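You operate a simulated robot arm through the tools that you are given. There is no shell and no other tool. Be economical: measure what you need, move in short steps, check, and stop when the job is done.

You run a simulated two-armed robot. Do the job below in one go: nothing can be reset, and whatever is moved stays where it is left.

TASK
Hold the steel basket on the top of the long bench steady with one hand and put the silver strut in it with the other.
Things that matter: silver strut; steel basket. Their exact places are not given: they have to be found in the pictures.

It is judged by the outcome, as a careful person would: the job done as asked, and still so three seconds after it is handed in. It fails if anything else is knocked over, pushed out of place, dropped, spilled or broken.

THE ROBOT
Two 7-joint arms with two-finger parallel grippers on one trunk, on a base that drives. Base frame: it is fixed to the floor where the robot stands at the start and does not move with it; the origin is under the middle of the robot, x ahead of it, y to its left, z up; the surface under the hand at the start is at about z = 860. Units: mm, degrees, N and s.
The left shoulder is at the start at [80, 131, 947], the right one opposite. With the tool pointing down near the work surface each hand reaches from about 400 to 860 mm from the robot's upright axis, wherever it stands, measured 20 degrees to its own side. Payload 1.57 kg a hand.
The tool frame of a hand sits at the grasp point between the pads (the TCP): z along the fingers, y along the line on which they close. The tips reach 30 mm beyond it. The gripper opens to 110 mm. The fingers are 24 mm wide and 12 mm thick; the gripper's body (48 by 112 mm) begins 78 mm behind the TCP.
Orientation is that of the tool frame in the base frame, as a unit quaternion [w, x, y, z]. With the fingers straight down and closing along the base's y, the tool's x points along the base's -x, its y along +y and its z along -z.

THE INTERFACE
- The arms move only by the tool send_rows. It takes "left_commands", "right_commands" or both (then of equal length, played together; a hand with none holds still); each is a list of rows, each a list of 7 numbers: the opening, from 0 (shut) to 1 (fully open), then the shift along the tool's x, y, z in units of 250 mm (1.0 is 250 mm), then the turn, a rotation vector about the tool's x, y, z in units of 120 degrees (1.0 is 120 degrees). In form: [[fingers, tx, ty, tz, rx, ry, rz], ...]. A call has 1 to 12 rows; each row is the pose to reach, as a shift and turn from the pose commanded when the call began, along the tool's axes at that moment. A call with a number of a shift or a turn outside -1 to 1 is refused whole. A row lasts 0.2 s, in which the tool goes at most 50 mm and 8.6 degrees; a call with a longer step from one row to the next is refused whole, and so is a gripper value outside its range. A pose out of reach is approached as far as the arm can. The call stops where the force on the tool passes 40 N (or 10 N more than at its start, if that is more) or the arm is blocked; 0.2 s more then pass. The fingers move at their own pace (about 108 mm/s each) and stop on an object; they squeeze with about 28 N. The grip force told is the motor's: it shows also when the fingers shut on nothing. Time passes only in rows, and 0.2 s behind the last, so rows that repeat a pose let the fingers close. The reply holds the time, the measured pose of the TCP, the force on the tool along the base axes, the opening and the grip force, in the units named above and with some noise, with the torque about the TCP (base axes, N m) and any sound that the robot's microphone picked up.
- Cameras (640 x 400 px; columns grow to the right, rows downward): "scene" is now at [-49.1, -15.7, 1431.1]; the picture's right is [-0.18, -0.98, 0.00], its down [-0.45, 0.08, -0.89] and it looks along [0.87, -0.16, -0.46] (base axes); focal length 249 px, centre (320, 200). "left" rides on the left gripper at [70, -16, -141] in its tool frame; the picture's right is [0.23, 0.97, 0.00], its down [-0.86, 0.20, -0.48] and it looks along [-0.47, 0.11, 0.88] (tool axes); focal length 222 px, centre (320, 200). "right" rides on the right gripper at [70, 16, -141] in its tool frame; the picture's right is [-0.23, 0.97, 0.00], its down [-0.86, -0.20, -0.48] and it looks along [-0.47, -0.11, 0.88] (tool axes); focal length 222 px, centre (320, 200).
- grab_frame(camera): a new picture of that camera. No time passes.
- steer(legs): drives the robot by 1 to 6 legs, each [ahead, left, turn to the left] in mm, mm and degrees, along the robot's own axes; the way and the turn of a leg run together, so that a leg with both is an arc; at most 1500 mm and 180 degrees a leg. The arms and the cameras ride along, it lands a little off, and it stops where it bumps. It gives what a move gives.
- head_to(pan, tilt): turns the head with the scene camera to pan (to the left, within 109 degrees either way) and tilt (down, from -29 to 69), counted from straight ahead of the robot. It gives what a move gives.
- locate(camera, pixels): for up to 12 pixels [column, row] of the newest picture of that camera ("zoom" is the newest enlarged one), the place [x, y, z] in the base frame of the surface seen there, good to about 2 mm. No time passes.
- close_up(camera, box): a new picture of the part [left, top, right, bottom] of that camera's present view, enlarged. No time passes.
- sign_off(): hands the job in; it is judged then, once.

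Go step by step. Measure first, check grasps and placings, and put right what went wrong. The budget is 80 turns and 70 pictures, counting those below and the enlarged ones. Unless the task says otherwise, let go and move clear before handing in, and close with one line.

The tools are called by a JSON object that holds its "fn" and its "kwargs". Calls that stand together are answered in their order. send_rows: Moves the arms, as the interface text tells. Its arguments: {"type":"object","properties":{"left_commands":{"type":"array"},"right_commands":{"type":"array"}},"required":[]} The other tools are called the same way: steer (legs) drives the base; head_to (pan, tilt) turns the head that bears the scene camera; grab_frame (camera) takes a picture; locate (camera, pixels) gives the place of the surface under pixels of a picture; close_up (camera, box) takes an enlarged picture of a part of a camera's view; sign_off () hands the job in.

At the start:

```text
time: 0.0
left_eef_pos: [350.3, 59.4, 1162.8]
left_tool_rot: [0.0, 0.0, 1.0, 0.0]
left_wrist_force: [-0.7, 0.5, 0.9]
left_ft_torque: [-0.01, -0.04, 0.0]
left_width: 110.1
left_gripper_force: 0.1
right_eef_pos: [425.7, -409.7, 1150.5]
right_tool_rot: [0.0, 0.0, 1.0, 0.0]
right_wrist_force: [-0.2, 0.0, 0.0]
right_ft_torque: [0.01, -0.02, 0.01]
right_width: 110.2
right_gripper_force: 0.1
robot x, y, heading: [2.5, 0.8, -0.2]
head pan, tilt: [-10.6, 27.3]
```

scene: 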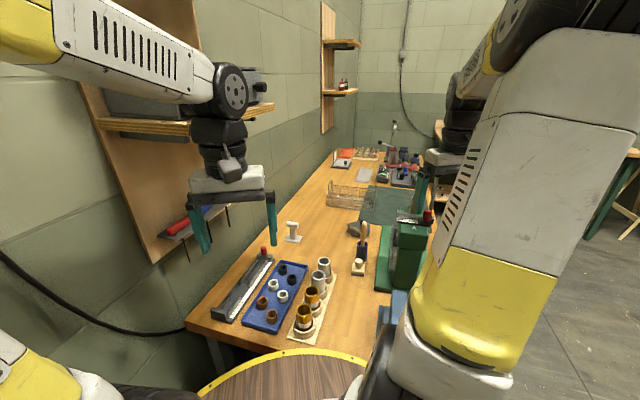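
right: 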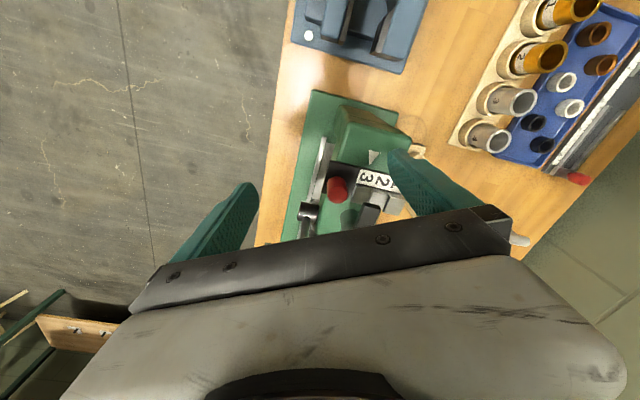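
left: 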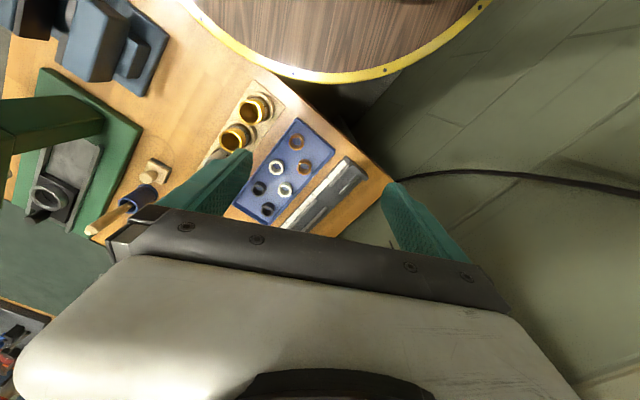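

The scene shows a long bench with what looks like a wire basket near (347,196); I enlarge two parts of it to find the basket and the strut.

{"fn": "close_up", "kwargs": {"camera": "scene", "box": [280, 110, 480, 235]}}

{"fn": "close_up", "kwargs": {"camera": "scene", "box": [190, 210, 430, 360]}}

```text
3.20 times, centred on (380, 172) of scene
```

zoom: 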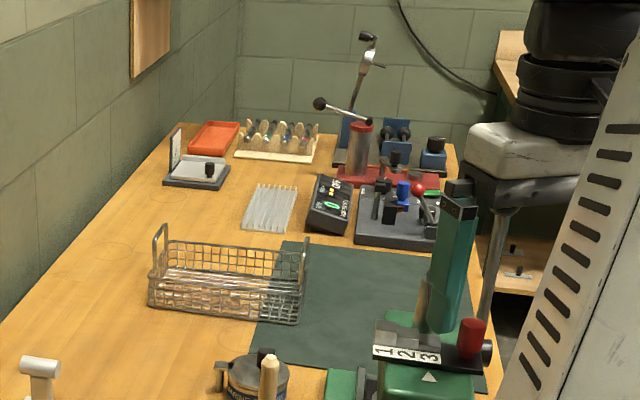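

```text
2.67 times, centred on (310, 285) of scene
```

zoom: 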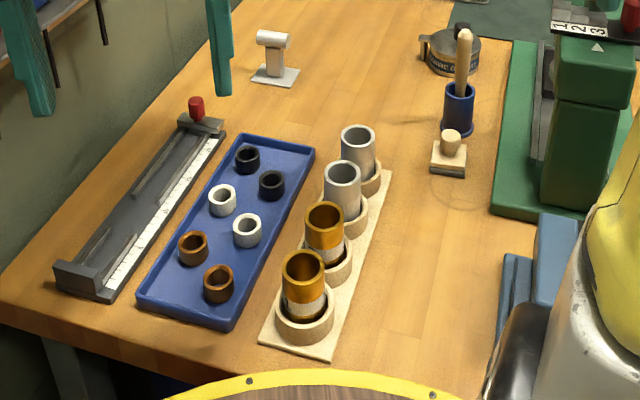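

The basket is at zoom (228,285). No strut is certain yet; the ribbed item at first-zoom (270,208) may be relevant. I measure the basket and look around with the head.

{"fn": "locate", "kwargs": {"camera": "scene", "pixels": [[328, 205], [373, 210], [364, 175], [345, 200], [291, 238], [330, 150], [200, 325], [435, 170]]}}

{"fn": "head_to", "kwargs": {"pan": -70, "tilt": 30}}

{"fn": "grab_frame", "kwargs": {"camera": "scene"}}

```text
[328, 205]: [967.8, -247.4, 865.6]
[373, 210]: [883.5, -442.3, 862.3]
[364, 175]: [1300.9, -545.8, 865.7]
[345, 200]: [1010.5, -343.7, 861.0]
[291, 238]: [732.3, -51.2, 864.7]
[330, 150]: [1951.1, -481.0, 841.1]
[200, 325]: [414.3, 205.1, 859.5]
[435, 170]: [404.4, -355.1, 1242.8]
```

```text
time: 1.3
left_eef_pos: [349.7, 59.9, 1163.6]
left_tool_rot: [0.0, 0.0, 1.0, 0.0]
left_wrist_force: [-0.6, 0.6, -0.9]
left_ft_torque: [0.0, 0.0, 0.04]
left_width: 110.0
left_gripper_force: 0.1
right_eef_pos: [425.7, -409.1, 1151.9]
right_tool_rot: [0.0, 0.0, 1.0, 0.0]
right_wrist_force: [0.1, 0.7, 0.9]
right_ft_torque: [0.01, 0.01, 0.01]
right_width: 109.9
right_gripper_force: 0.1
robot x, y, heading: [-3.5, 0.8, -0.0]
head pan, tilt: [-70.0, 30.0]
```

```text
64 pictures are left
```

scene: 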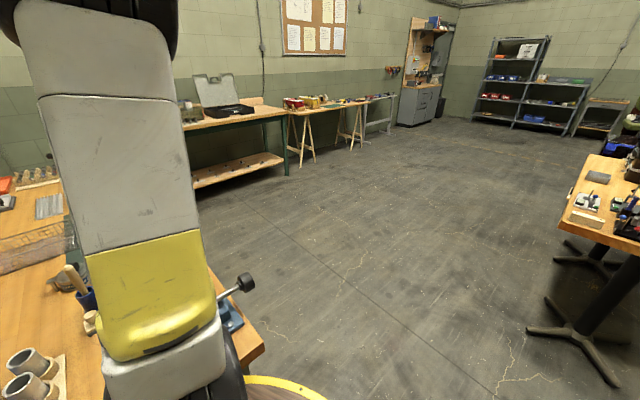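

The room holds several benches; another table with parts is at right (600,200). I look further around.

{"fn": "head_to", "kwargs": {"pan": -109, "tilt": 25}}

{"fn": "grab_frame", "kwargs": {"camera": "scene"}}

{"fn": "head_to", "kwargs": {"pan": 75, "tilt": 30}}

{"fn": "grab_frame", "kwargs": {"camera": "scene"}}

```text
time: 2.3
left_eef_pos: [348.3, 59.0, 1162.1]
left_tool_rot: [0.0, 0.001, 1.0, 0.0]
left_wrist_force: [0.1, 0.1, 0.6]
left_ft_torque: [-0.02, -0.01, 0.01]
left_width: 110.0
left_gripper_force: 0.1
right_eef_pos: [425.9, -410.3, 1151.8]
right_tool_rot: [0.0, 0.0, 1.0, 0.0]
right_wrist_force: [0.5, -0.2, -1.4]
right_ft_torque: [0.01, 0.01, -0.03]
right_width: 110.0
right_gripper_force: 0.1
robot x, y, heading: [-1.3, 2.9, -0.1]
head pan, tilt: [-108.9, 25.0]
```

```text
63 pictures are left
```

scene: 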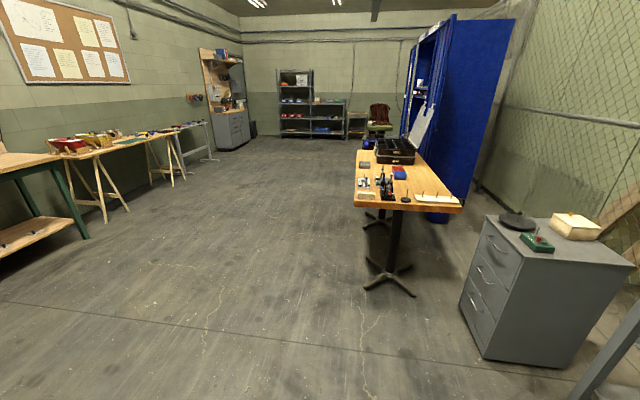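

```text
time: 5.1
left_eef_pos: [350.0, 59.0, 1162.0]
left_tool_rot: [0.001, 0.0, 1.0, 0.0]
left_wrist_force: [-0.3, -0.5, -0.1]
left_ft_torque: [-0.01, 0.01, 0.0]
left_width: 110.0
left_gripper_force: 0.0
right_eef_pos: [424.5, -408.2, 1150.5]
right_tool_rot: [0.001, 0.001, 1.0, 0.0]
right_wrist_force: [-0.2, 1.3, -0.1]
right_ft_torque: [-0.03, -0.02, 0.0]
right_width: 110.0
right_gripper_force: 0.0
robot x, y, heading: [-1.4, 1.5, -0.1]
head pan, tilt: [75.0, 30.0]
```

```text
62 pictures are left
```

scene: 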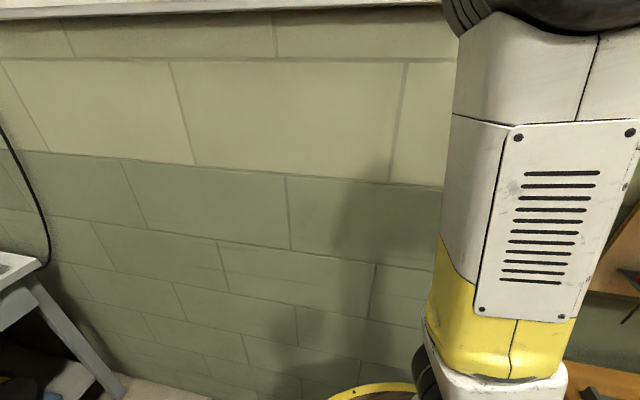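

Those views show no strut, so I return to the bench and enlarge the likely items (the white T at (291,232), the ribbed piece at (364,175)).

{"fn": "head_to", "kwargs": {"pan": -10, "tilt": 27}}

{"fn": "close_up", "kwargs": {"camera": "scene", "box": [265, 200, 345, 250]}}

{"fn": "close_up", "kwargs": {"camera": "scene", "box": [320, 140, 432, 210]}}

```text
time: 6.7
left_eef_pos: [349.4, 58.7, 1163.0]
left_tool_rot: [0.0, 0.0, 1.0, 0.0]
left_wrist_force: [-0.3, -0.2, 0.2]
left_ft_torque: [0.02, 0.01, 0.01]
left_width: 110.1
left_gripper_force: 0.0
right_eef_pos: [425.1, -410.4, 1152.0]
right_tool_rot: [0.0, 0.0, 1.0, 0.0]
right_wrist_force: [0.5, 0.6, -0.5]
right_ft_torque: [0.01, 0.01, 0.01]
right_width: 110.2
right_gripper_force: 0.0
robot x, y, heading: [-0.5, 0.6, 0.0]
head pan, tilt: [-10.0, 27.0]
```

```text
8.00 times, centred on (305, 225) of scene
```

zoom: 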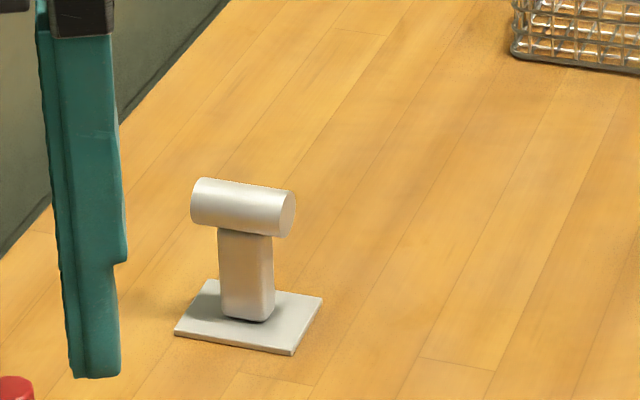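

```text
5.71 times, centred on (376, 175) of scene
```

zoom: 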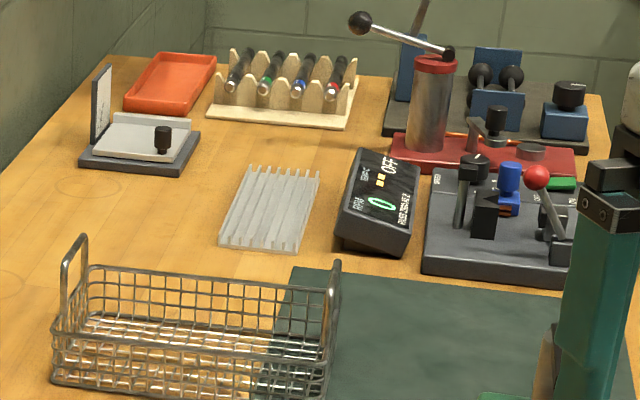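

The white T at first-zoom (243,250) is a silver cylinder on a post and plate, a possible strut; before trusting it I check the other benches by enlarging.

{"fn": "head_to", "kwargs": {"pan": -90, "tilt": 20}}

{"fn": "grab_frame", "kwargs": {"camera": "scene"}}

{"fn": "close_up", "kwargs": {"camera": "scene", "box": [430, 110, 590, 210]}}

{"fn": "close_up", "kwargs": {"camera": "scene", "box": [0, 90, 240, 240]}}

```text
time: 8.2
left_eef_pos: [349.4, 60.2, 1163.6]
left_tool_rot: [-0.001, -0.001, 1.0, 0.0]
left_wrist_force: [-0.5, -0.3, 0.1]
left_ft_torque: [0.0, 0.0, 0.01]
left_width: 110.1
left_gripper_force: 0.0
right_eef_pos: [426.3, -410.2, 1151.7]
right_tool_rot: [0.0, 0.0, 1.0, 0.0]
right_wrist_force: [-0.1, 0.3, 0.0]
right_ft_torque: [0.01, 0.02, 0.04]
right_width: 110.2
right_gripper_force: 0.0
robot x, y, heading: [-0.5, 0.1, 0.1]
head pan, tilt: [-90.0, 20.0]
```

```text
59 pictures are left
```

scene: 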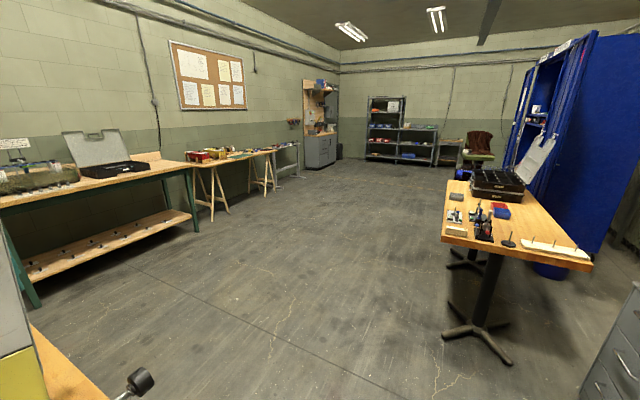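

```text
4.00 times, centred on (510, 160) of scene
```

zoom: 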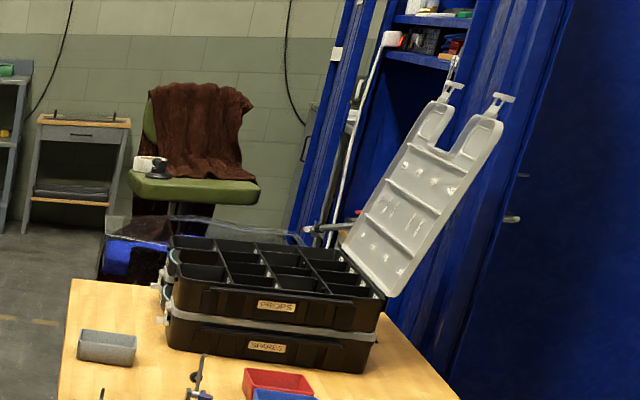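

```text
2.67 times, centred on (120, 165) of scene
```

zoom: 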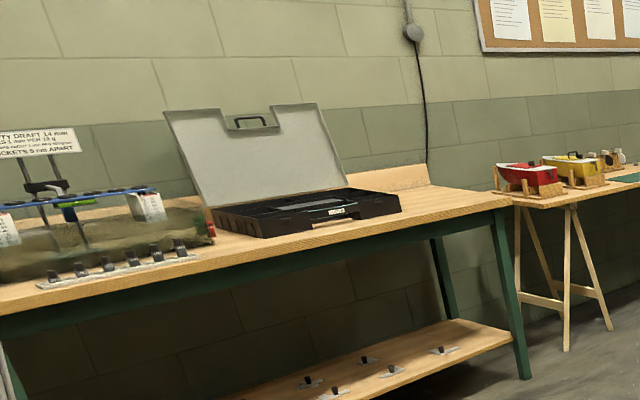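

The other benches hold unrelated kits, so the T on this bench remains the candidate. Next I map this bench's edges for driving.

{"fn": "head_to", "kwargs": {"pan": -45, "tilt": 40}}

{"fn": "grab_frame", "kwargs": {"camera": "scene"}}

{"fn": "head_to", "kwargs": {"pan": 5, "tilt": 45}}

{"fn": "grab_frame", "kwargs": {"camera": "scene"}}

```text
time: 9.3
left_eef_pos: [349.9, 60.0, 1162.6]
left_tool_rot: [0.0, 0.0, 1.0, 0.0]
left_wrist_force: [-0.4, -0.6, 0.5]
left_ft_torque: [0.01, 0.03, 0.01]
left_width: 110.0
left_gripper_force: 0.0
right_eef_pos: [425.8, -409.4, 1151.2]
right_tool_rot: [0.0, 0.0, 1.0, 0.0]
right_wrist_force: [-0.1, 0.5, -0.5]
right_ft_torque: [0.02, 0.02, 0.01]
right_width: 110.1
right_gripper_force: 0.0
robot x, y, heading: [2.8, -1.0, 0.1]
head pan, tilt: [-45.0, 40.0]
```

```text
56 pictures are left
```

scene: 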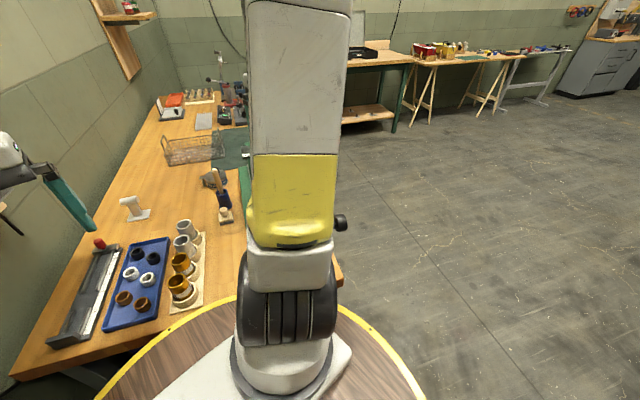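

```text
time: 10.5
left_eef_pos: [349.3, 59.4, 1163.0]
left_tool_rot: [0.0, 0.0, 1.0, 0.0]
left_wrist_force: [-0.4, -0.2, 1.0]
left_ft_torque: [0.0, -0.01, 0.04]
left_width: 110.1
left_gripper_force: 0.0
right_eef_pos: [425.8, -409.9, 1150.6]
right_tool_rot: [0.0, 0.0, 1.0, 0.0]
right_wrist_force: [-0.3, -0.1, 0.4]
right_ft_torque: [-0.03, -0.01, -0.02]
right_width: 110.0
right_gripper_force: 0.0
robot x, y, heading: [0.4, 0.7, 0.1]
head pan, tilt: [5.0, 45.0]
```

```text
55 pictures are left
```

scene: 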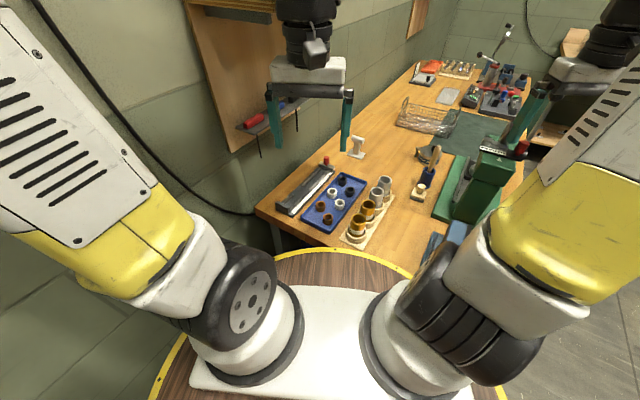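

The bench runs obliquely away to the right. I locate the edges of bench and robot deck, plus key items.

{"fn": "locate", "kwargs": {"camera": "scene", "pixels": [[257, 212], [300, 163], [410, 275], [335, 252], [423, 285], [500, 222], [543, 120], [397, 123], [455, 133], [363, 138], [354, 155], [525, 165]]}}

```text
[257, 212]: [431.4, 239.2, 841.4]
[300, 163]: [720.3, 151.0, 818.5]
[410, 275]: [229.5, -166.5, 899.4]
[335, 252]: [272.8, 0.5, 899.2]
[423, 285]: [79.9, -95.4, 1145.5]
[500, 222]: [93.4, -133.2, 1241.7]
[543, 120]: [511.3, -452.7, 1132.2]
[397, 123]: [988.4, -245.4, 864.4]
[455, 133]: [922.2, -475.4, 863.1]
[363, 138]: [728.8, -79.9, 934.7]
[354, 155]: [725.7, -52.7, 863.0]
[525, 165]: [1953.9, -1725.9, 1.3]
```

I use the starting right-hand picture to place the bench's right edge.

{"fn": "locate", "kwargs": {"camera": "right", "pixels": [[284, 30], [295, 5], [275, 125], [256, 240], [310, 30], [320, 120], [540, 240], [500, 90]]}}

{"fn": "locate", "kwargs": {"camera": "left", "pixels": [[385, 178], [250, 75], [330, 127], [155, 170], [120, 215], [60, 140]]}}

```text
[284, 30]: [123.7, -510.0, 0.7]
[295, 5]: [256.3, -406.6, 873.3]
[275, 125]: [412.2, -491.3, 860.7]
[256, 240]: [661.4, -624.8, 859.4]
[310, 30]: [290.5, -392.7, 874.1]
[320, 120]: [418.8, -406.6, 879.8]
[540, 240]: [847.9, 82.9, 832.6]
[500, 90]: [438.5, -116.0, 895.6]
```

```text
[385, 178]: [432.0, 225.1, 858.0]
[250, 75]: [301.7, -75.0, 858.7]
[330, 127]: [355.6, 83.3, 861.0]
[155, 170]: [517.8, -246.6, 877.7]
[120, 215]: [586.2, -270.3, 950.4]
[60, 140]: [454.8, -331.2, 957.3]
```

The bench frame is now known (rotated about -26°). A wall shelf at (270,115) holds red and blue items, so I check it and the upper shelves before settling on the T.

{"fn": "close_up", "kwargs": {"camera": "scene", "box": [190, 60, 318, 140]}}

{"fn": "close_up", "kwargs": {"camera": "scene", "box": [330, 110, 394, 150]}}

{"fn": "close_up", "kwargs": {"camera": "scene", "box": [384, 85, 464, 135]}}

{"fn": "head_to", "kwargs": {"pan": 20, "tilt": 10}}

{"fn": "grab_frame", "kwargs": {"camera": "scene"}}

```text
5.00 times, centred on (254, 100) of scene
```

zoom: 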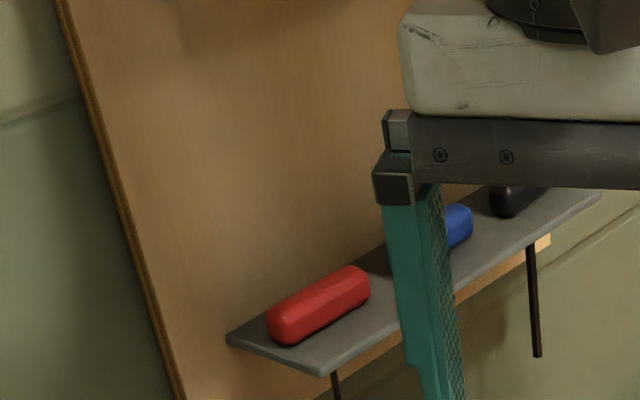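

```text
10.00 times, centred on (362, 130) of scene
```

zoom: 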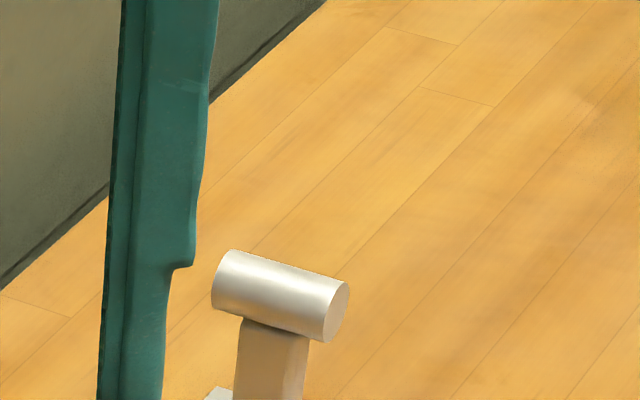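

```text
8.00 times, centred on (424, 110) of scene
```

zoom: 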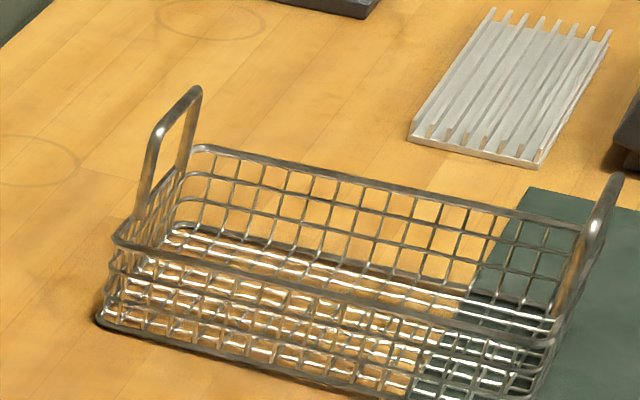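

```text
time: 11.5
left_eef_pos: [349.4, 60.5, 1162.3]
left_tool_rot: [0.001, 0.0, 1.0, 0.0]
left_wrist_force: [0.3, -0.9, 0.0]
left_ft_torque: [0.01, -0.02, 0.0]
left_width: 109.9
left_gripper_force: 0.1
right_eef_pos: [425.8, -409.0, 1151.0]
right_tool_rot: [0.0, 0.0, 1.0, 0.0]
right_wrist_force: [-0.7, -0.1, -0.5]
right_ft_torque: [0.0, 0.02, -0.01]
right_width: 109.9
right_gripper_force: 0.0
robot x, y, heading: [-1.3, -1.3, -0.2]
head pan, tilt: [20.0, 10.0]
```

```text
51 pictures are left
```

scene: 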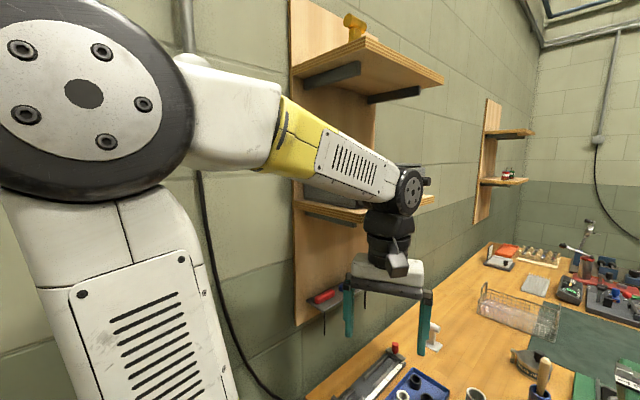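

The lower wall shelf carries red, blue and dark bars and is partly hidden by the left hand; I shift the left hand right 150 mm and look at the shelves again.

{"fn": "send_rows", "kwargs": {"left_commands": [[1, 0, -0.18, 0, 0, 0, 0], [1, 0, -0.36, 0, 0, 0, 0], [1, 0, -0.54, 0, 0, 0, 0], [1, 0, -0.72, 0, 0, 0, 0]]}}

{"fn": "close_up", "kwargs": {"camera": "scene", "box": [280, 150, 440, 350]}}

{"fn": "close_up", "kwargs": {"camera": "scene", "box": [440, 80, 640, 205]}}

```text
time: 12.5
left_eef_pos: [347.5, -123.6, 1166.2]
left_tool_rot: [0.0, 0.0, 1.0, 0.0]
left_wrist_force: [0.4, 0.2, -0.1]
left_ft_torque: [-0.05, 0.0, 0.0]
left_width: 110.0
left_gripper_force: 0.1
right_eef_pos: [425.0, -408.8, 1151.6]
right_tool_rot: [0.0, 0.0, 1.0, 0.0]
right_wrist_force: [0.2, 0.0, 1.4]
right_ft_torque: [-0.03, -0.04, -0.02]
right_width: 110.2
right_gripper_force: 0.1
robot x, y, heading: [2.1, -3.9, 0.0]
head pan, tilt: [20.0, 10.0]
```

```text
2.00 times, centred on (360, 250) of scene
```

zoom: 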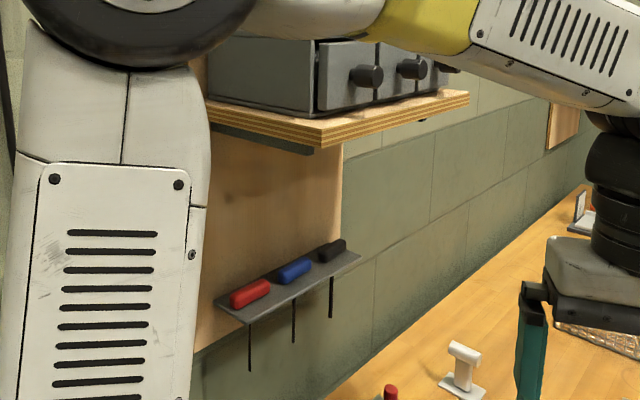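

```text
3.20 times, centred on (540, 142) of scene
```

zoom: 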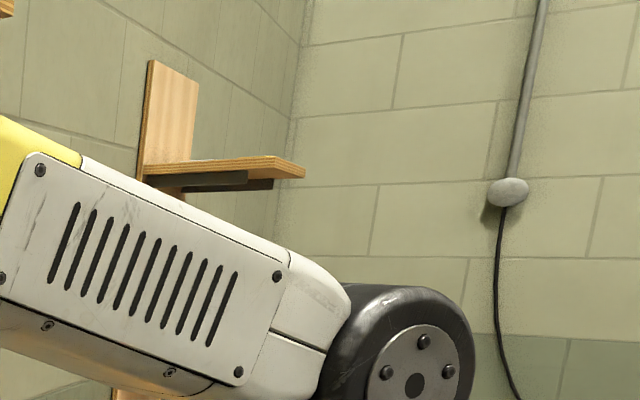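

The shelf holds only red, blue and black screwdriver handles; the silver T remains the strut. I move the left hand toward it to view it closely.

{"fn": "send_rows", "kwargs": {"left_commands": [[1, -0.19, 0.03, 0, 0, 0, 0], [1, -0.38, 0.06, 0, 0, 0, 0], [1, -0.57, 0.09, 0.05, 0, 0, 0], [1, -0.76, 0.12, 0.15, 0, 0, 0], [1, -0.94, 0.15, 0.25, 0, 0, 0]]}}

{"fn": "grab_frame", "kwargs": {"camera": "left"}}

```text
refused: row 4 steps farther than a row can; nothing moved
```

```text
48 pictures are left
```

left: 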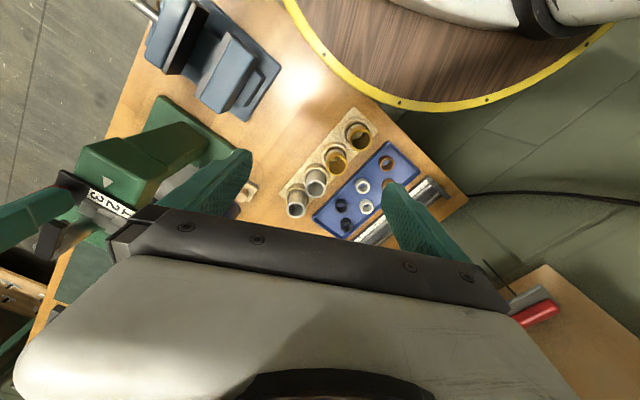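

The step was too long; I repeat it with shorter rows.

{"fn": "send_rows", "kwargs": {"left_commands": [[1, -0.17, 0.03, 0, 0, 0, 0], [1, -0.34, 0.06, 0, 0, 0, 0], [1, -0.5, 0.09, 0.05, 0, 0, 0], [1, -0.66, 0.12, 0.1, 0, 0, 0], [1, -0.82, 0.15, 0.15, 0, 0, 0], [1, -0.96, 0.15, 0.25, 0, 0, 0]]}}

{"fn": "grab_frame", "kwargs": {"camera": "left"}}

```text
time: 13.9
left_eef_pos: [577.9, -89.5, 1111.6]
left_tool_rot: [0.012, 0.004, 1.0, -0.004]
left_wrist_force: [0.7, -0.3, -0.2]
left_ft_torque: [-0.02, 0.02, -0.01]
left_width: 109.9
left_gripper_force: 0.0
right_eef_pos: [414.6, -412.0, 1152.8]
right_tool_rot: [0.004, 0.0, 1.0, 0.002]
right_wrist_force: [-0.4, -0.4, 0.2]
right_ft_torque: [0.01, 0.0, -0.04]
right_width: 110.0
right_gripper_force: 0.1
robot x, y, heading: [-2.9, 2.1, 0.1]
head pan, tilt: [20.0, 10.0]
```

```text
47 pictures are left
```

left: 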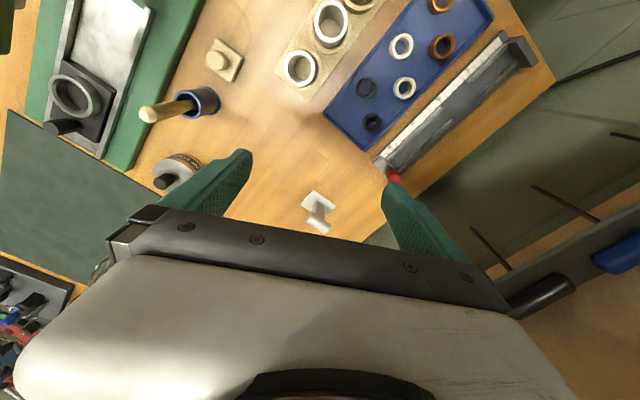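

The T shows at (318,210) on a thin plate; I enlarge it and locate its parts.

{"fn": "close_up", "kwargs": {"camera": "left", "box": [280, 180, 360, 240]}}

{"fn": "locate", "kwargs": {"camera": "zoom", "pixels": [[250, 340], [370, 370], [310, 350], [310, 220], [190, 130], [290, 80], [430, 160], [180, 200]]}}

```text
6.67 times, centred on (320, 210) of left
```

zoom: 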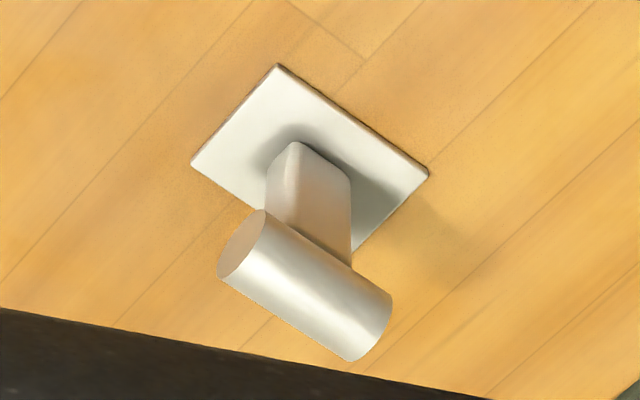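

```text
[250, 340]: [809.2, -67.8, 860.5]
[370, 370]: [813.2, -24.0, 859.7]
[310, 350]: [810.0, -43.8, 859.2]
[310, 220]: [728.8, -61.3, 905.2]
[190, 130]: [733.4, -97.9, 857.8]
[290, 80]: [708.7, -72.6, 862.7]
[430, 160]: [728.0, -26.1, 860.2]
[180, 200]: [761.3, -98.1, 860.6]
```

I locate the cylinder's ends and post for a grasp.

{"fn": "locate", "kwargs": {"camera": "zoom", "pixels": [[265, 225], [380, 300], [240, 265], [340, 335], [305, 285], [300, 180], [340, 190], [345, 240], [355, 245], [280, 170], [200, 155], [420, 175]]}}

```text
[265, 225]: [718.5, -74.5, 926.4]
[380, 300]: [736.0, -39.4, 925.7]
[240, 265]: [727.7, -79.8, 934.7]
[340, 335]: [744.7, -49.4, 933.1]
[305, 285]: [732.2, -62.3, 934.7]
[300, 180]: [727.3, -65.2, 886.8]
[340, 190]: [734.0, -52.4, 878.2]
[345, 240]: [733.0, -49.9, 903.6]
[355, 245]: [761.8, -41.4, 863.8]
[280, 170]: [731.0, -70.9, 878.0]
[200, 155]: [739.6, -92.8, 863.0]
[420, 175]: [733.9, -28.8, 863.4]
```

The piece is T-shaped: cylinder about 47 mm long with its axis across the bench, top z≈935, centre ≈(734,-61). I check the clearance to the nearby knob and the screwdriver shelf.

{"fn": "locate", "kwargs": {"camera": "left", "pixels": [[394, 175], [620, 255], [540, 295], [535, 190], [475, 235], [505, 265], [615, 135], [380, 162], [165, 182]]}}

```text
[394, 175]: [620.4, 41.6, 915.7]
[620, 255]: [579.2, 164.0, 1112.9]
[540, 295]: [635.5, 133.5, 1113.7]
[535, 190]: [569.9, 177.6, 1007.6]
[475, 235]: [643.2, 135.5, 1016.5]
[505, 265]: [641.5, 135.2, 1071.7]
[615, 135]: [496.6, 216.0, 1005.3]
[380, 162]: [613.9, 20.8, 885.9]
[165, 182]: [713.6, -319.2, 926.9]
```

Clearances are fine (screwdrivers are over 170 mm to the side). I move above the strut with a 28° turn so the fingers close along the cylinder's axis.

{"fn": "send_rows", "kwargs": {"left_commands": [[1, -0.13, 0.02, 0.05, 0, 0, 0.05], [1, -0.27, 0.045, 0.12, 0, 0, 0.11], [1, -0.4, 0.07, 0.2, 0, 0, 0.17], [1, -0.52, 0.095, 0.28, 0, 0, 0.233], [1, -0.624, 0.115, 0.35, 0, 0, 0.233], [1, -0.624, 0.115, 0.35, 0, 0, 0.233]]}}

{"fn": "grab_frame", "kwargs": {"camera": "left"}}

{"fn": "head_to", "kwargs": {"pan": 5, "tilt": 25}}

{"fn": "grab_frame", "kwargs": {"camera": "scene"}}

```text
time: 15.3
left_eef_pos: [745.8, -43.1, 1011.6]
left_tool_rot: [-0.001, 0.239, 0.971, 0.0]
left_wrist_force: [0.1, 1.0, -0.6]
left_ft_torque: [-0.06, -0.01, 0.02]
left_width: 110.3
left_gripper_force: 0.0
right_eef_pos: [425.4, -402.4, 1150.9]
right_tool_rot: [0.0, -0.002, 1.0, 0.0]
right_wrist_force: [0.9, 0.9, 1.2]
right_ft_torque: [-0.02, 0.01, 0.03]
right_width: 109.7
right_gripper_force: 0.1
robot x, y, heading: [-2.5, 5.8, 0.2]
head pan, tilt: [20.0, 10.0]
```

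```text
45 pictures are left
```

left: 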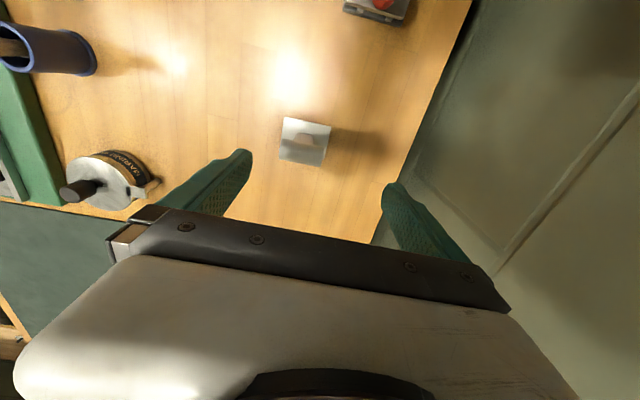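

```text
time: 16.1
left_eef_pos: [747.6, -53.8, 1011.7]
left_tool_rot: [-0.001, 0.242, 0.97, 0.0]
left_wrist_force: [0.5, 0.1, 0.2]
left_ft_torque: [-0.01, -0.05, 0.0]
left_width: 109.7
left_gripper_force: 0.0
right_eef_pos: [426.2, -409.1, 1152.0]
right_tool_rot: [0.0, 0.0, 1.0, 0.0]
right_wrist_force: [0.7, 0.5, -0.6]
right_ft_torque: [0.02, 0.0, 0.01]
right_width: 110.0
right_gripper_force: 0.1
robot x, y, heading: [3.7, 1.8, -0.1]
head pan, tilt: [5.0, 25.0]
```

```text
44 pictures are left
```

scene: 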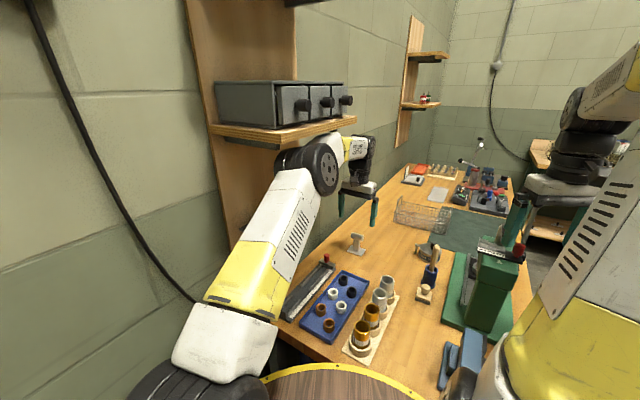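

The left arm's elbow is close to the screwdriver shelf at scene (325,165), so I measure it, along with the strut from the hand camera.

{"fn": "locate", "kwargs": {"camera": "scene", "pixels": [[325, 165], [310, 185], [285, 165], [280, 200], [300, 230], [350, 245]]}}

{"fn": "close_up", "kwargs": {"camera": "left", "box": [265, 105, 345, 175]}}

{"fn": "locate", "kwargs": {"camera": "left", "pixels": [[290, 140], [300, 141], [312, 143], [284, 118], [329, 126], [321, 165], [280, 158]]}}

```text
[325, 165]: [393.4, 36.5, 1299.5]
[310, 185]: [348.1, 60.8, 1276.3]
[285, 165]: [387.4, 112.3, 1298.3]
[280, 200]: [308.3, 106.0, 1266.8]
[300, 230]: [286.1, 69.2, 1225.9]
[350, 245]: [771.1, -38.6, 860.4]
```

```text
5.71 times, centred on (305, 140) of left
```

zoom: 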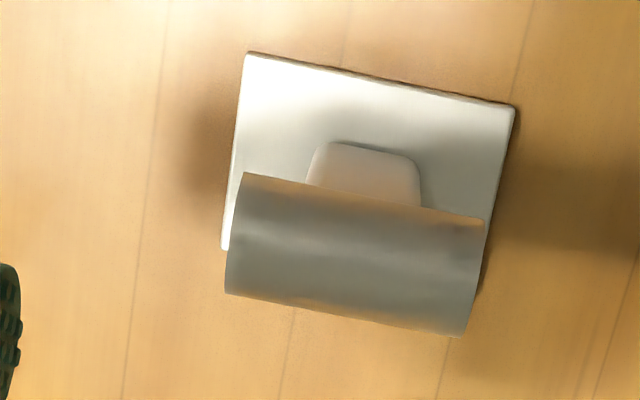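

```text
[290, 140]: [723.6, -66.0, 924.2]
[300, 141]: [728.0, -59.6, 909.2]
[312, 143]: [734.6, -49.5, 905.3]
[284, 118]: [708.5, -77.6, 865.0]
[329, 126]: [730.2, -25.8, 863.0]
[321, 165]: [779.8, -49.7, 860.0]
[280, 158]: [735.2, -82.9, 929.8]
```

The elbow is clear at z≈1300, and the cylinder is parallel to the closing line. I pin down its top line.

{"fn": "locate", "kwargs": {"camera": "zoom", "pixels": [[240, 250], [475, 295], [355, 270], [355, 210], [355, 300], [225, 290], [465, 330]]}}

```text
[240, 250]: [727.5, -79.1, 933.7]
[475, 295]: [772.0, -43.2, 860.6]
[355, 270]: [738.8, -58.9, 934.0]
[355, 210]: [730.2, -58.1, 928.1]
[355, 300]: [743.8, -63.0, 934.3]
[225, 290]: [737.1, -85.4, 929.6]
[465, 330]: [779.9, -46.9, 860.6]
```

Cylinder centre ≈(739,-60,922). I correct sideways and descend part way, then read the pose.

{"fn": "send_rows", "kwargs": {"left_commands": [[1, 0.017, -0.036, 0.08, 0, 0, 0], [1, 0.017, -0.036, 0.16, 0, 0, 0], [1, 0.017, -0.036, 0.16, 0, 0, 0]]}}

{"fn": "grab_frame", "kwargs": {"camera": "left"}}

```text
time: 16.9
left_eef_pos: [737.3, -58.9, 972.7]
left_tool_rot: [0.0, 0.241, 0.971, 0.001]
left_wrist_force: [0.2, 0.2, 0.1]
left_ft_torque: [0.05, -0.01, 0.01]
left_width: 110.1
left_gripper_force: 0.0
right_eef_pos: [425.4, -408.5, 1151.8]
right_tool_rot: [0.001, 0.0, 1.0, 0.0]
right_wrist_force: [-0.5, -0.1, 0.1]
right_ft_torque: [-0.01, 0.02, -0.01]
right_width: 110.0
right_gripper_force: 0.1
robot x, y, heading: [-1.5, 1.3, -0.2]
head pan, tilt: [5.0, 25.0]
```

```text
42 pictures are left
```

left: 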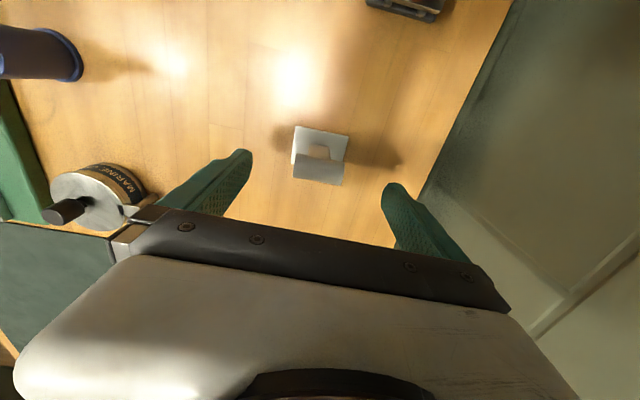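

At (737,-59,973) the strut is centred between the fingers at (319,165). I descend 50 mm and close.

{"fn": "send_rows", "kwargs": {"left_commands": [[1, -0.004, 0, 0.1, 0, 0, 0], [1, -0.006, 0, 0.2, 0, 0, 0], [1, -0.006, 0, 0.2, 0, 0, 0], [0.5, -0.006, 0, 0.2, 0, 0, 0], [0.2, -0.006, 0, 0.2, 0, 0, 0], [0.2, -0.006, 0, 0.2, 0, 0, 0], [0.2, -0.006, 0, 0.2, 0, 0, 0]]}}

{"fn": "grab_frame", "kwargs": {"camera": "left"}}

```text
time: 18.5
left_eef_pos: [738.6, -61.2, 922.5]
left_tool_rot: [0.0, 0.242, 0.97, 0.0]
left_wrist_force: [-0.4, -0.8, 2.0]
left_ft_torque: [-0.09, 0.03, -0.01]
left_width: 43.6
left_gripper_force: 28.3
right_eef_pos: [425.8, -409.6, 1150.6]
right_tool_rot: [0.0, -0.001, 1.0, 0.0]
right_wrist_force: [0.1, -0.3, -0.3]
right_ft_torque: [-0.01, -0.01, -0.03]
right_width: 110.2
right_gripper_force: 0.2
robot x, y, heading: [-1.1, -1.5, -0.0]
head pan, tilt: [5.0, 25.0]
```

```text
41 pictures are left
```

left: 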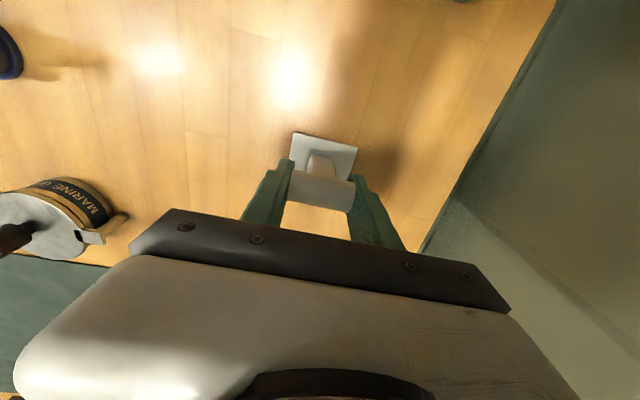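

Held at 43.6 mm width with 28 N. I lift 60 mm and check what comes up with it.

{"fn": "send_rows", "kwargs": {"left_commands": [[0.2, 0, 0, -0.06, 0, 0, 0], [0.2, 0, 0, -0.15, 0, 0, 0], [0.2, 0, 0, -0.24, 0, 0, 0], [0.2, 0, 0, -0.24, 0, 0, 0]]}}

{"fn": "grab_frame", "kwargs": {"camera": "left"}}

{"fn": "close_up", "kwargs": {"camera": "scene", "box": [310, 170, 438, 270]}}

```text
time: 19.5
left_eef_pos: [739.6, -62.4, 982.1]
left_tool_rot: [0.0, 0.242, 0.97, -0.001]
left_wrist_force: [-0.6, 0.6, -1.2]
left_ft_torque: [-0.01, 0.01, 0.0]
left_width: 43.1
left_gripper_force: 28.3
right_eef_pos: [426.5, -408.9, 1150.7]
right_tool_rot: [0.0, 0.001, 1.0, 0.0]
right_wrist_force: [0.6, 0.2, -0.6]
right_ft_torque: [0.01, 0.02, 0.0]
right_width: 109.9
right_gripper_force: 0.1
robot x, y, heading: [1.2, 4.0, 0.1]
head pan, tilt: [5.0, 25.0]
```

```text
40 pictures are left
```

left: 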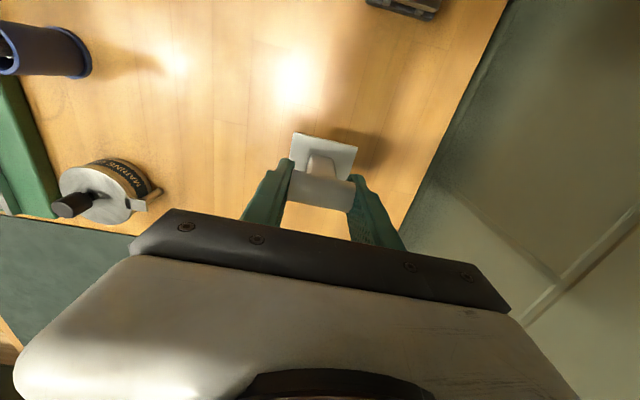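

```text
4.00 times, centred on (374, 220) of scene
```

zoom: 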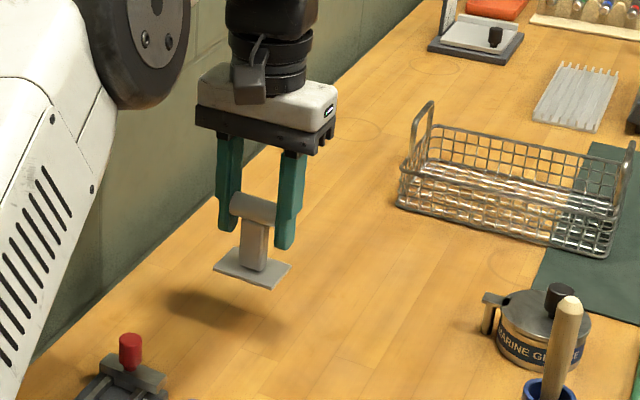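

The whole piece came up cleanly (zoom (255,240)). Now I measure the basket: rims, handles, bottom corners.

{"fn": "locate", "kwargs": {"camera": "zoom", "pixels": [[398, 205], [610, 257], [402, 163], [609, 208], [428, 127], [622, 168], [430, 103], [416, 130], [631, 143], [620, 190], [500, 238], [500, 142]]}}

{"fn": "close_up", "kwargs": {"camera": "scene", "box": [384, 190, 480, 250]}}

```text
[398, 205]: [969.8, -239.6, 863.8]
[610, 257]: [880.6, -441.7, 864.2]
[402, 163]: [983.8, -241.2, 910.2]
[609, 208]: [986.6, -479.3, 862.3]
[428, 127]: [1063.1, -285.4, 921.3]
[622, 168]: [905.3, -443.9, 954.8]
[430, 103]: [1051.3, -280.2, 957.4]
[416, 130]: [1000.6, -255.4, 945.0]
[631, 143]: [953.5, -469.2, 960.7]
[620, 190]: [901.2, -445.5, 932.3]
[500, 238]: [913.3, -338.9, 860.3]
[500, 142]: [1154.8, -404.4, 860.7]
```

```text
6.67 times, centred on (432, 220) of scene
```

zoom: 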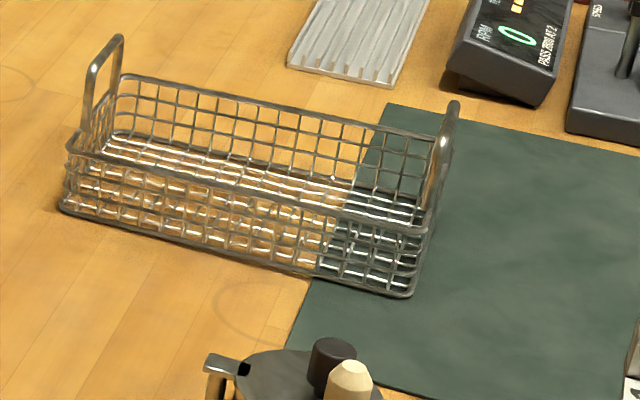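

Basket: long axis at about 66°, centre ≈(972,-362), length 220, width 105, rim z≈912, handles to 960. It must be approached from the bench's right side, so I raise and retract the strut and survey the floor there.

{"fn": "send_rows", "kwargs": {"left_commands": [[0.2, 0, 0, -0.18, 0, 0, 0], [0.2, 0, 0, -0.36, 0, 0, 0], [0.2, 0, 0, -0.54, 0, 0, 0], [0.2, 0, 0, -0.72, 0, 0, 0], [0.2, 0.16, -0.05, -0.8, 0, 0, 0], [0.2, 0.32, -0.1, -0.8, 0, 0, 0], [0.2, 0.5, -0.15, -0.8, 0, 0, 0], [0.2, 0.68, -0.2, -0.8, 0, 0, 0], [0.2, 0.8, -0.2, -0.8, 0, 0, 0]]}}

{"fn": "head_to", "kwargs": {"pan": -62, "tilt": 40}}

{"fn": "grab_frame", "kwargs": {"camera": "scene"}}

```text
time: 20.8
left_eef_pos: [691.6, -56.2, 1042.0]
left_tool_rot: [-0.109, 0.242, 0.964, 0.017]
left_wrist_force: [-0.3, 0.8, -1.3]
left_ft_torque: [0.02, -0.02, -0.03]
left_width: 44.0
left_gripper_force: 27.9
left hand out of reach, approached as far as the arm can: row 4
right_eef_pos: [427.8, -407.5, 1151.6]
right_tool_rot: [0.0, -0.002, 1.0, 0.0]
right_wrist_force: [1.1, 1.3, -1.0]
right_ft_torque: [-0.13, 0.03, -0.02]
right_width: 109.8
right_gripper_force: 0.0
robot x, y, heading: [-3.6, -0.4, 0.3]
head pan, tilt: [5.0, 25.0]
stopped in row 6 (left hand): the arm was blocked; the commanded pose is now the measured one
```

```text
time: 22.2
left_eef_pos: [691.6, -55.0, 1041.7]
left_tool_rot: [-0.109, 0.241, 0.964, 0.018]
left_wrist_force: [-0.1, 0.5, -0.4]
left_ft_torque: [0.01, -0.03, 0.02]
left_width: 43.4
left_gripper_force: 27.9
right_eef_pos: [428.5, -408.2, 1151.1]
right_tool_rot: [0.0, -0.003, 1.0, 0.0]
right_wrist_force: [-1.3, 0.0, 0.2]
right_ft_torque: [0.03, 0.03, 0.0]
right_width: 110.1
right_gripper_force: 0.1
robot x, y, heading: [-1.1, 0.5, -0.4]
head pan, tilt: [-62.0, 40.0]
```

```text
37 pictures are left
```

scene: 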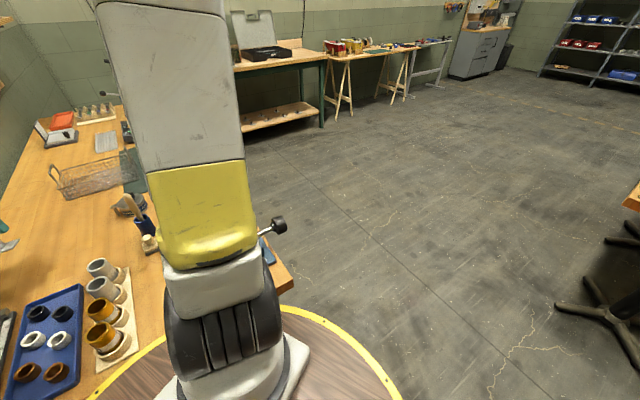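

The left arm was blocked and the hand tilted about 12°; I check its elbow against the shelf, and locate the floor obstacles here.

{"fn": "locate", "kwargs": {"camera": "scene", "pixels": [[292, 285], [282, 230], [324, 125], [240, 128], [335, 110], [612, 238], [585, 308], [330, 62], [350, 62], [300, 180], [628, 205], [150, 225]]}}

{"fn": "head_to", "kwargs": {"pan": 15, "tilt": 10}}

{"fn": "grab_frame", "kwargs": {"camera": "scene"}}

```text
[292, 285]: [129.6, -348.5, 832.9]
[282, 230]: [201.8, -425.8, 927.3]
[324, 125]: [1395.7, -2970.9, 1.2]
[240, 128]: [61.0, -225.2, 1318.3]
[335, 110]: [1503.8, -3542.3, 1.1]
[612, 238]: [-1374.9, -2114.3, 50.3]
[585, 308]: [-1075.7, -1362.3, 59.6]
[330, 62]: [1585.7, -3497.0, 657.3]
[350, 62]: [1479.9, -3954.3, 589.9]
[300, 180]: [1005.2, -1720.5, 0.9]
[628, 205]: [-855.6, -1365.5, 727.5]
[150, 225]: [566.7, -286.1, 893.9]
```

```text
time: 23.7
left_eef_pos: [692.1, -55.0, 1041.9]
left_tool_rot: [-0.11, 0.241, 0.964, 0.018]
left_wrist_force: [0.0, 0.0, -0.9]
left_ft_torque: [0.03, -0.01, -0.04]
left_width: 43.4
left_gripper_force: 27.8
right_eef_pos: [428.3, -408.5, 1150.7]
right_tool_rot: [0.0, -0.004, 1.0, 0.0]
right_wrist_force: [-0.6, 0.0, -1.6]
right_ft_torque: [-0.02, 0.01, 0.03]
right_width: 109.8
right_gripper_force: 0.0
robot x, y, heading: [1.0, 1.7, 0.2]
head pan, tilt: [15.0, 10.0]
```

```text
36 pictures are left
```

scene: 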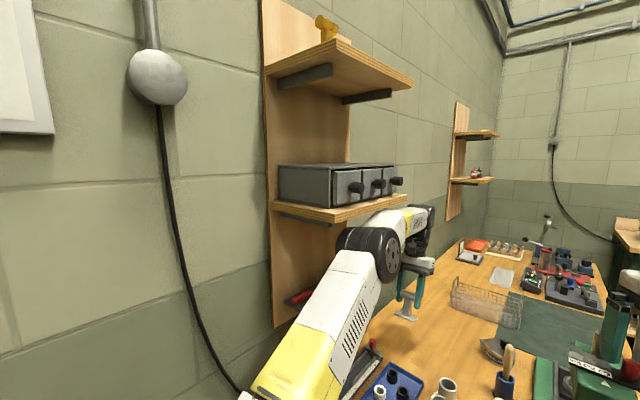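

The forearm sits just under the drawer shelf at (400,210); I measure both.

{"fn": "locate", "kwargs": {"camera": "scene", "pixels": [[404, 200], [330, 218], [397, 182], [355, 188], [375, 208], [405, 212], [425, 212], [350, 238], [375, 240], [300, 298]]}}

{"fn": "close_up", "kwargs": {"camera": "scene", "box": [270, 150, 446, 260]}}

```text
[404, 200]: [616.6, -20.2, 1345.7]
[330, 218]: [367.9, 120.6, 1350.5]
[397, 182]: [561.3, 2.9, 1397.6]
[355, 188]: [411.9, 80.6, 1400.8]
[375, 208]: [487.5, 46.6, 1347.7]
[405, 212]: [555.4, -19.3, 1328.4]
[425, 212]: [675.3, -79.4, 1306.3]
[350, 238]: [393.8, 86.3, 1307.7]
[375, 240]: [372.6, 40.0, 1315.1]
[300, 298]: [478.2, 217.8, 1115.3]
```

```text
3.64 times, centred on (358, 205) of scene
```

zoom: 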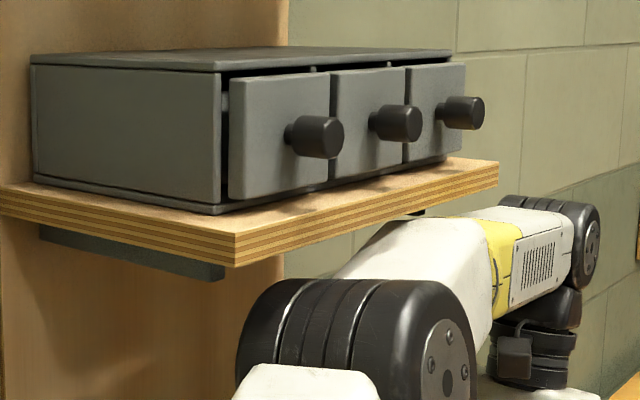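

The forearm merely came up against the fixed shelf's underside (z≈1340); the drawers are undisturbed. I lower 20 mm, slide out to the right from under the shelf and undo the tilt.

{"fn": "send_rows", "kwargs": {"left_commands": [[0.2, -0.018, 0.002, 0.078, 0, 0, 0], [0.2, -0.049, -0.186, 0.074, 0, -0.03, 0], [0.2, -0.081, -0.372, 0.07, -0.003, -0.06, 0], [0.2, -0.104, -0.542, 0.069, -0.006, -0.09, 0], [0.2, -0.126, -0.711, 0.067, -0.008, -0.105, 0], [0.2, -0.126, -0.711, 0.067, -0.008, -0.105, 0]]}}

{"fn": "grab_frame", "kwargs": {"camera": "scene"}}

```text
time: 25.1
left_eef_pos: [628.1, -225.8, 1024.0]
left_tool_rot: [0.0, 0.244, 0.97, -0.002]
left_wrist_force: [0.5, 0.2, -0.3]
left_ft_torque: [0.04, 0.04, 0.0]
left_width: 43.5
left_gripper_force: 28.1
right_eef_pos: [422.4, -410.3, 1151.8]
right_tool_rot: [0.0, 0.0, 1.0, 0.0]
right_wrist_force: [-0.1, -0.3, -0.5]
right_ft_torque: [-0.03, -0.03, 0.05]
right_width: 109.9
right_gripper_force: 0.1
robot x, y, heading: [-4.3, -4.7, 0.2]
head pan, tilt: [15.0, 10.0]
```

```text
34 pictures are left
```

scene: 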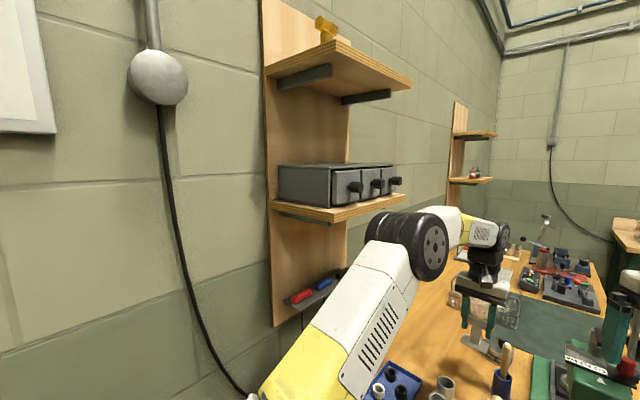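

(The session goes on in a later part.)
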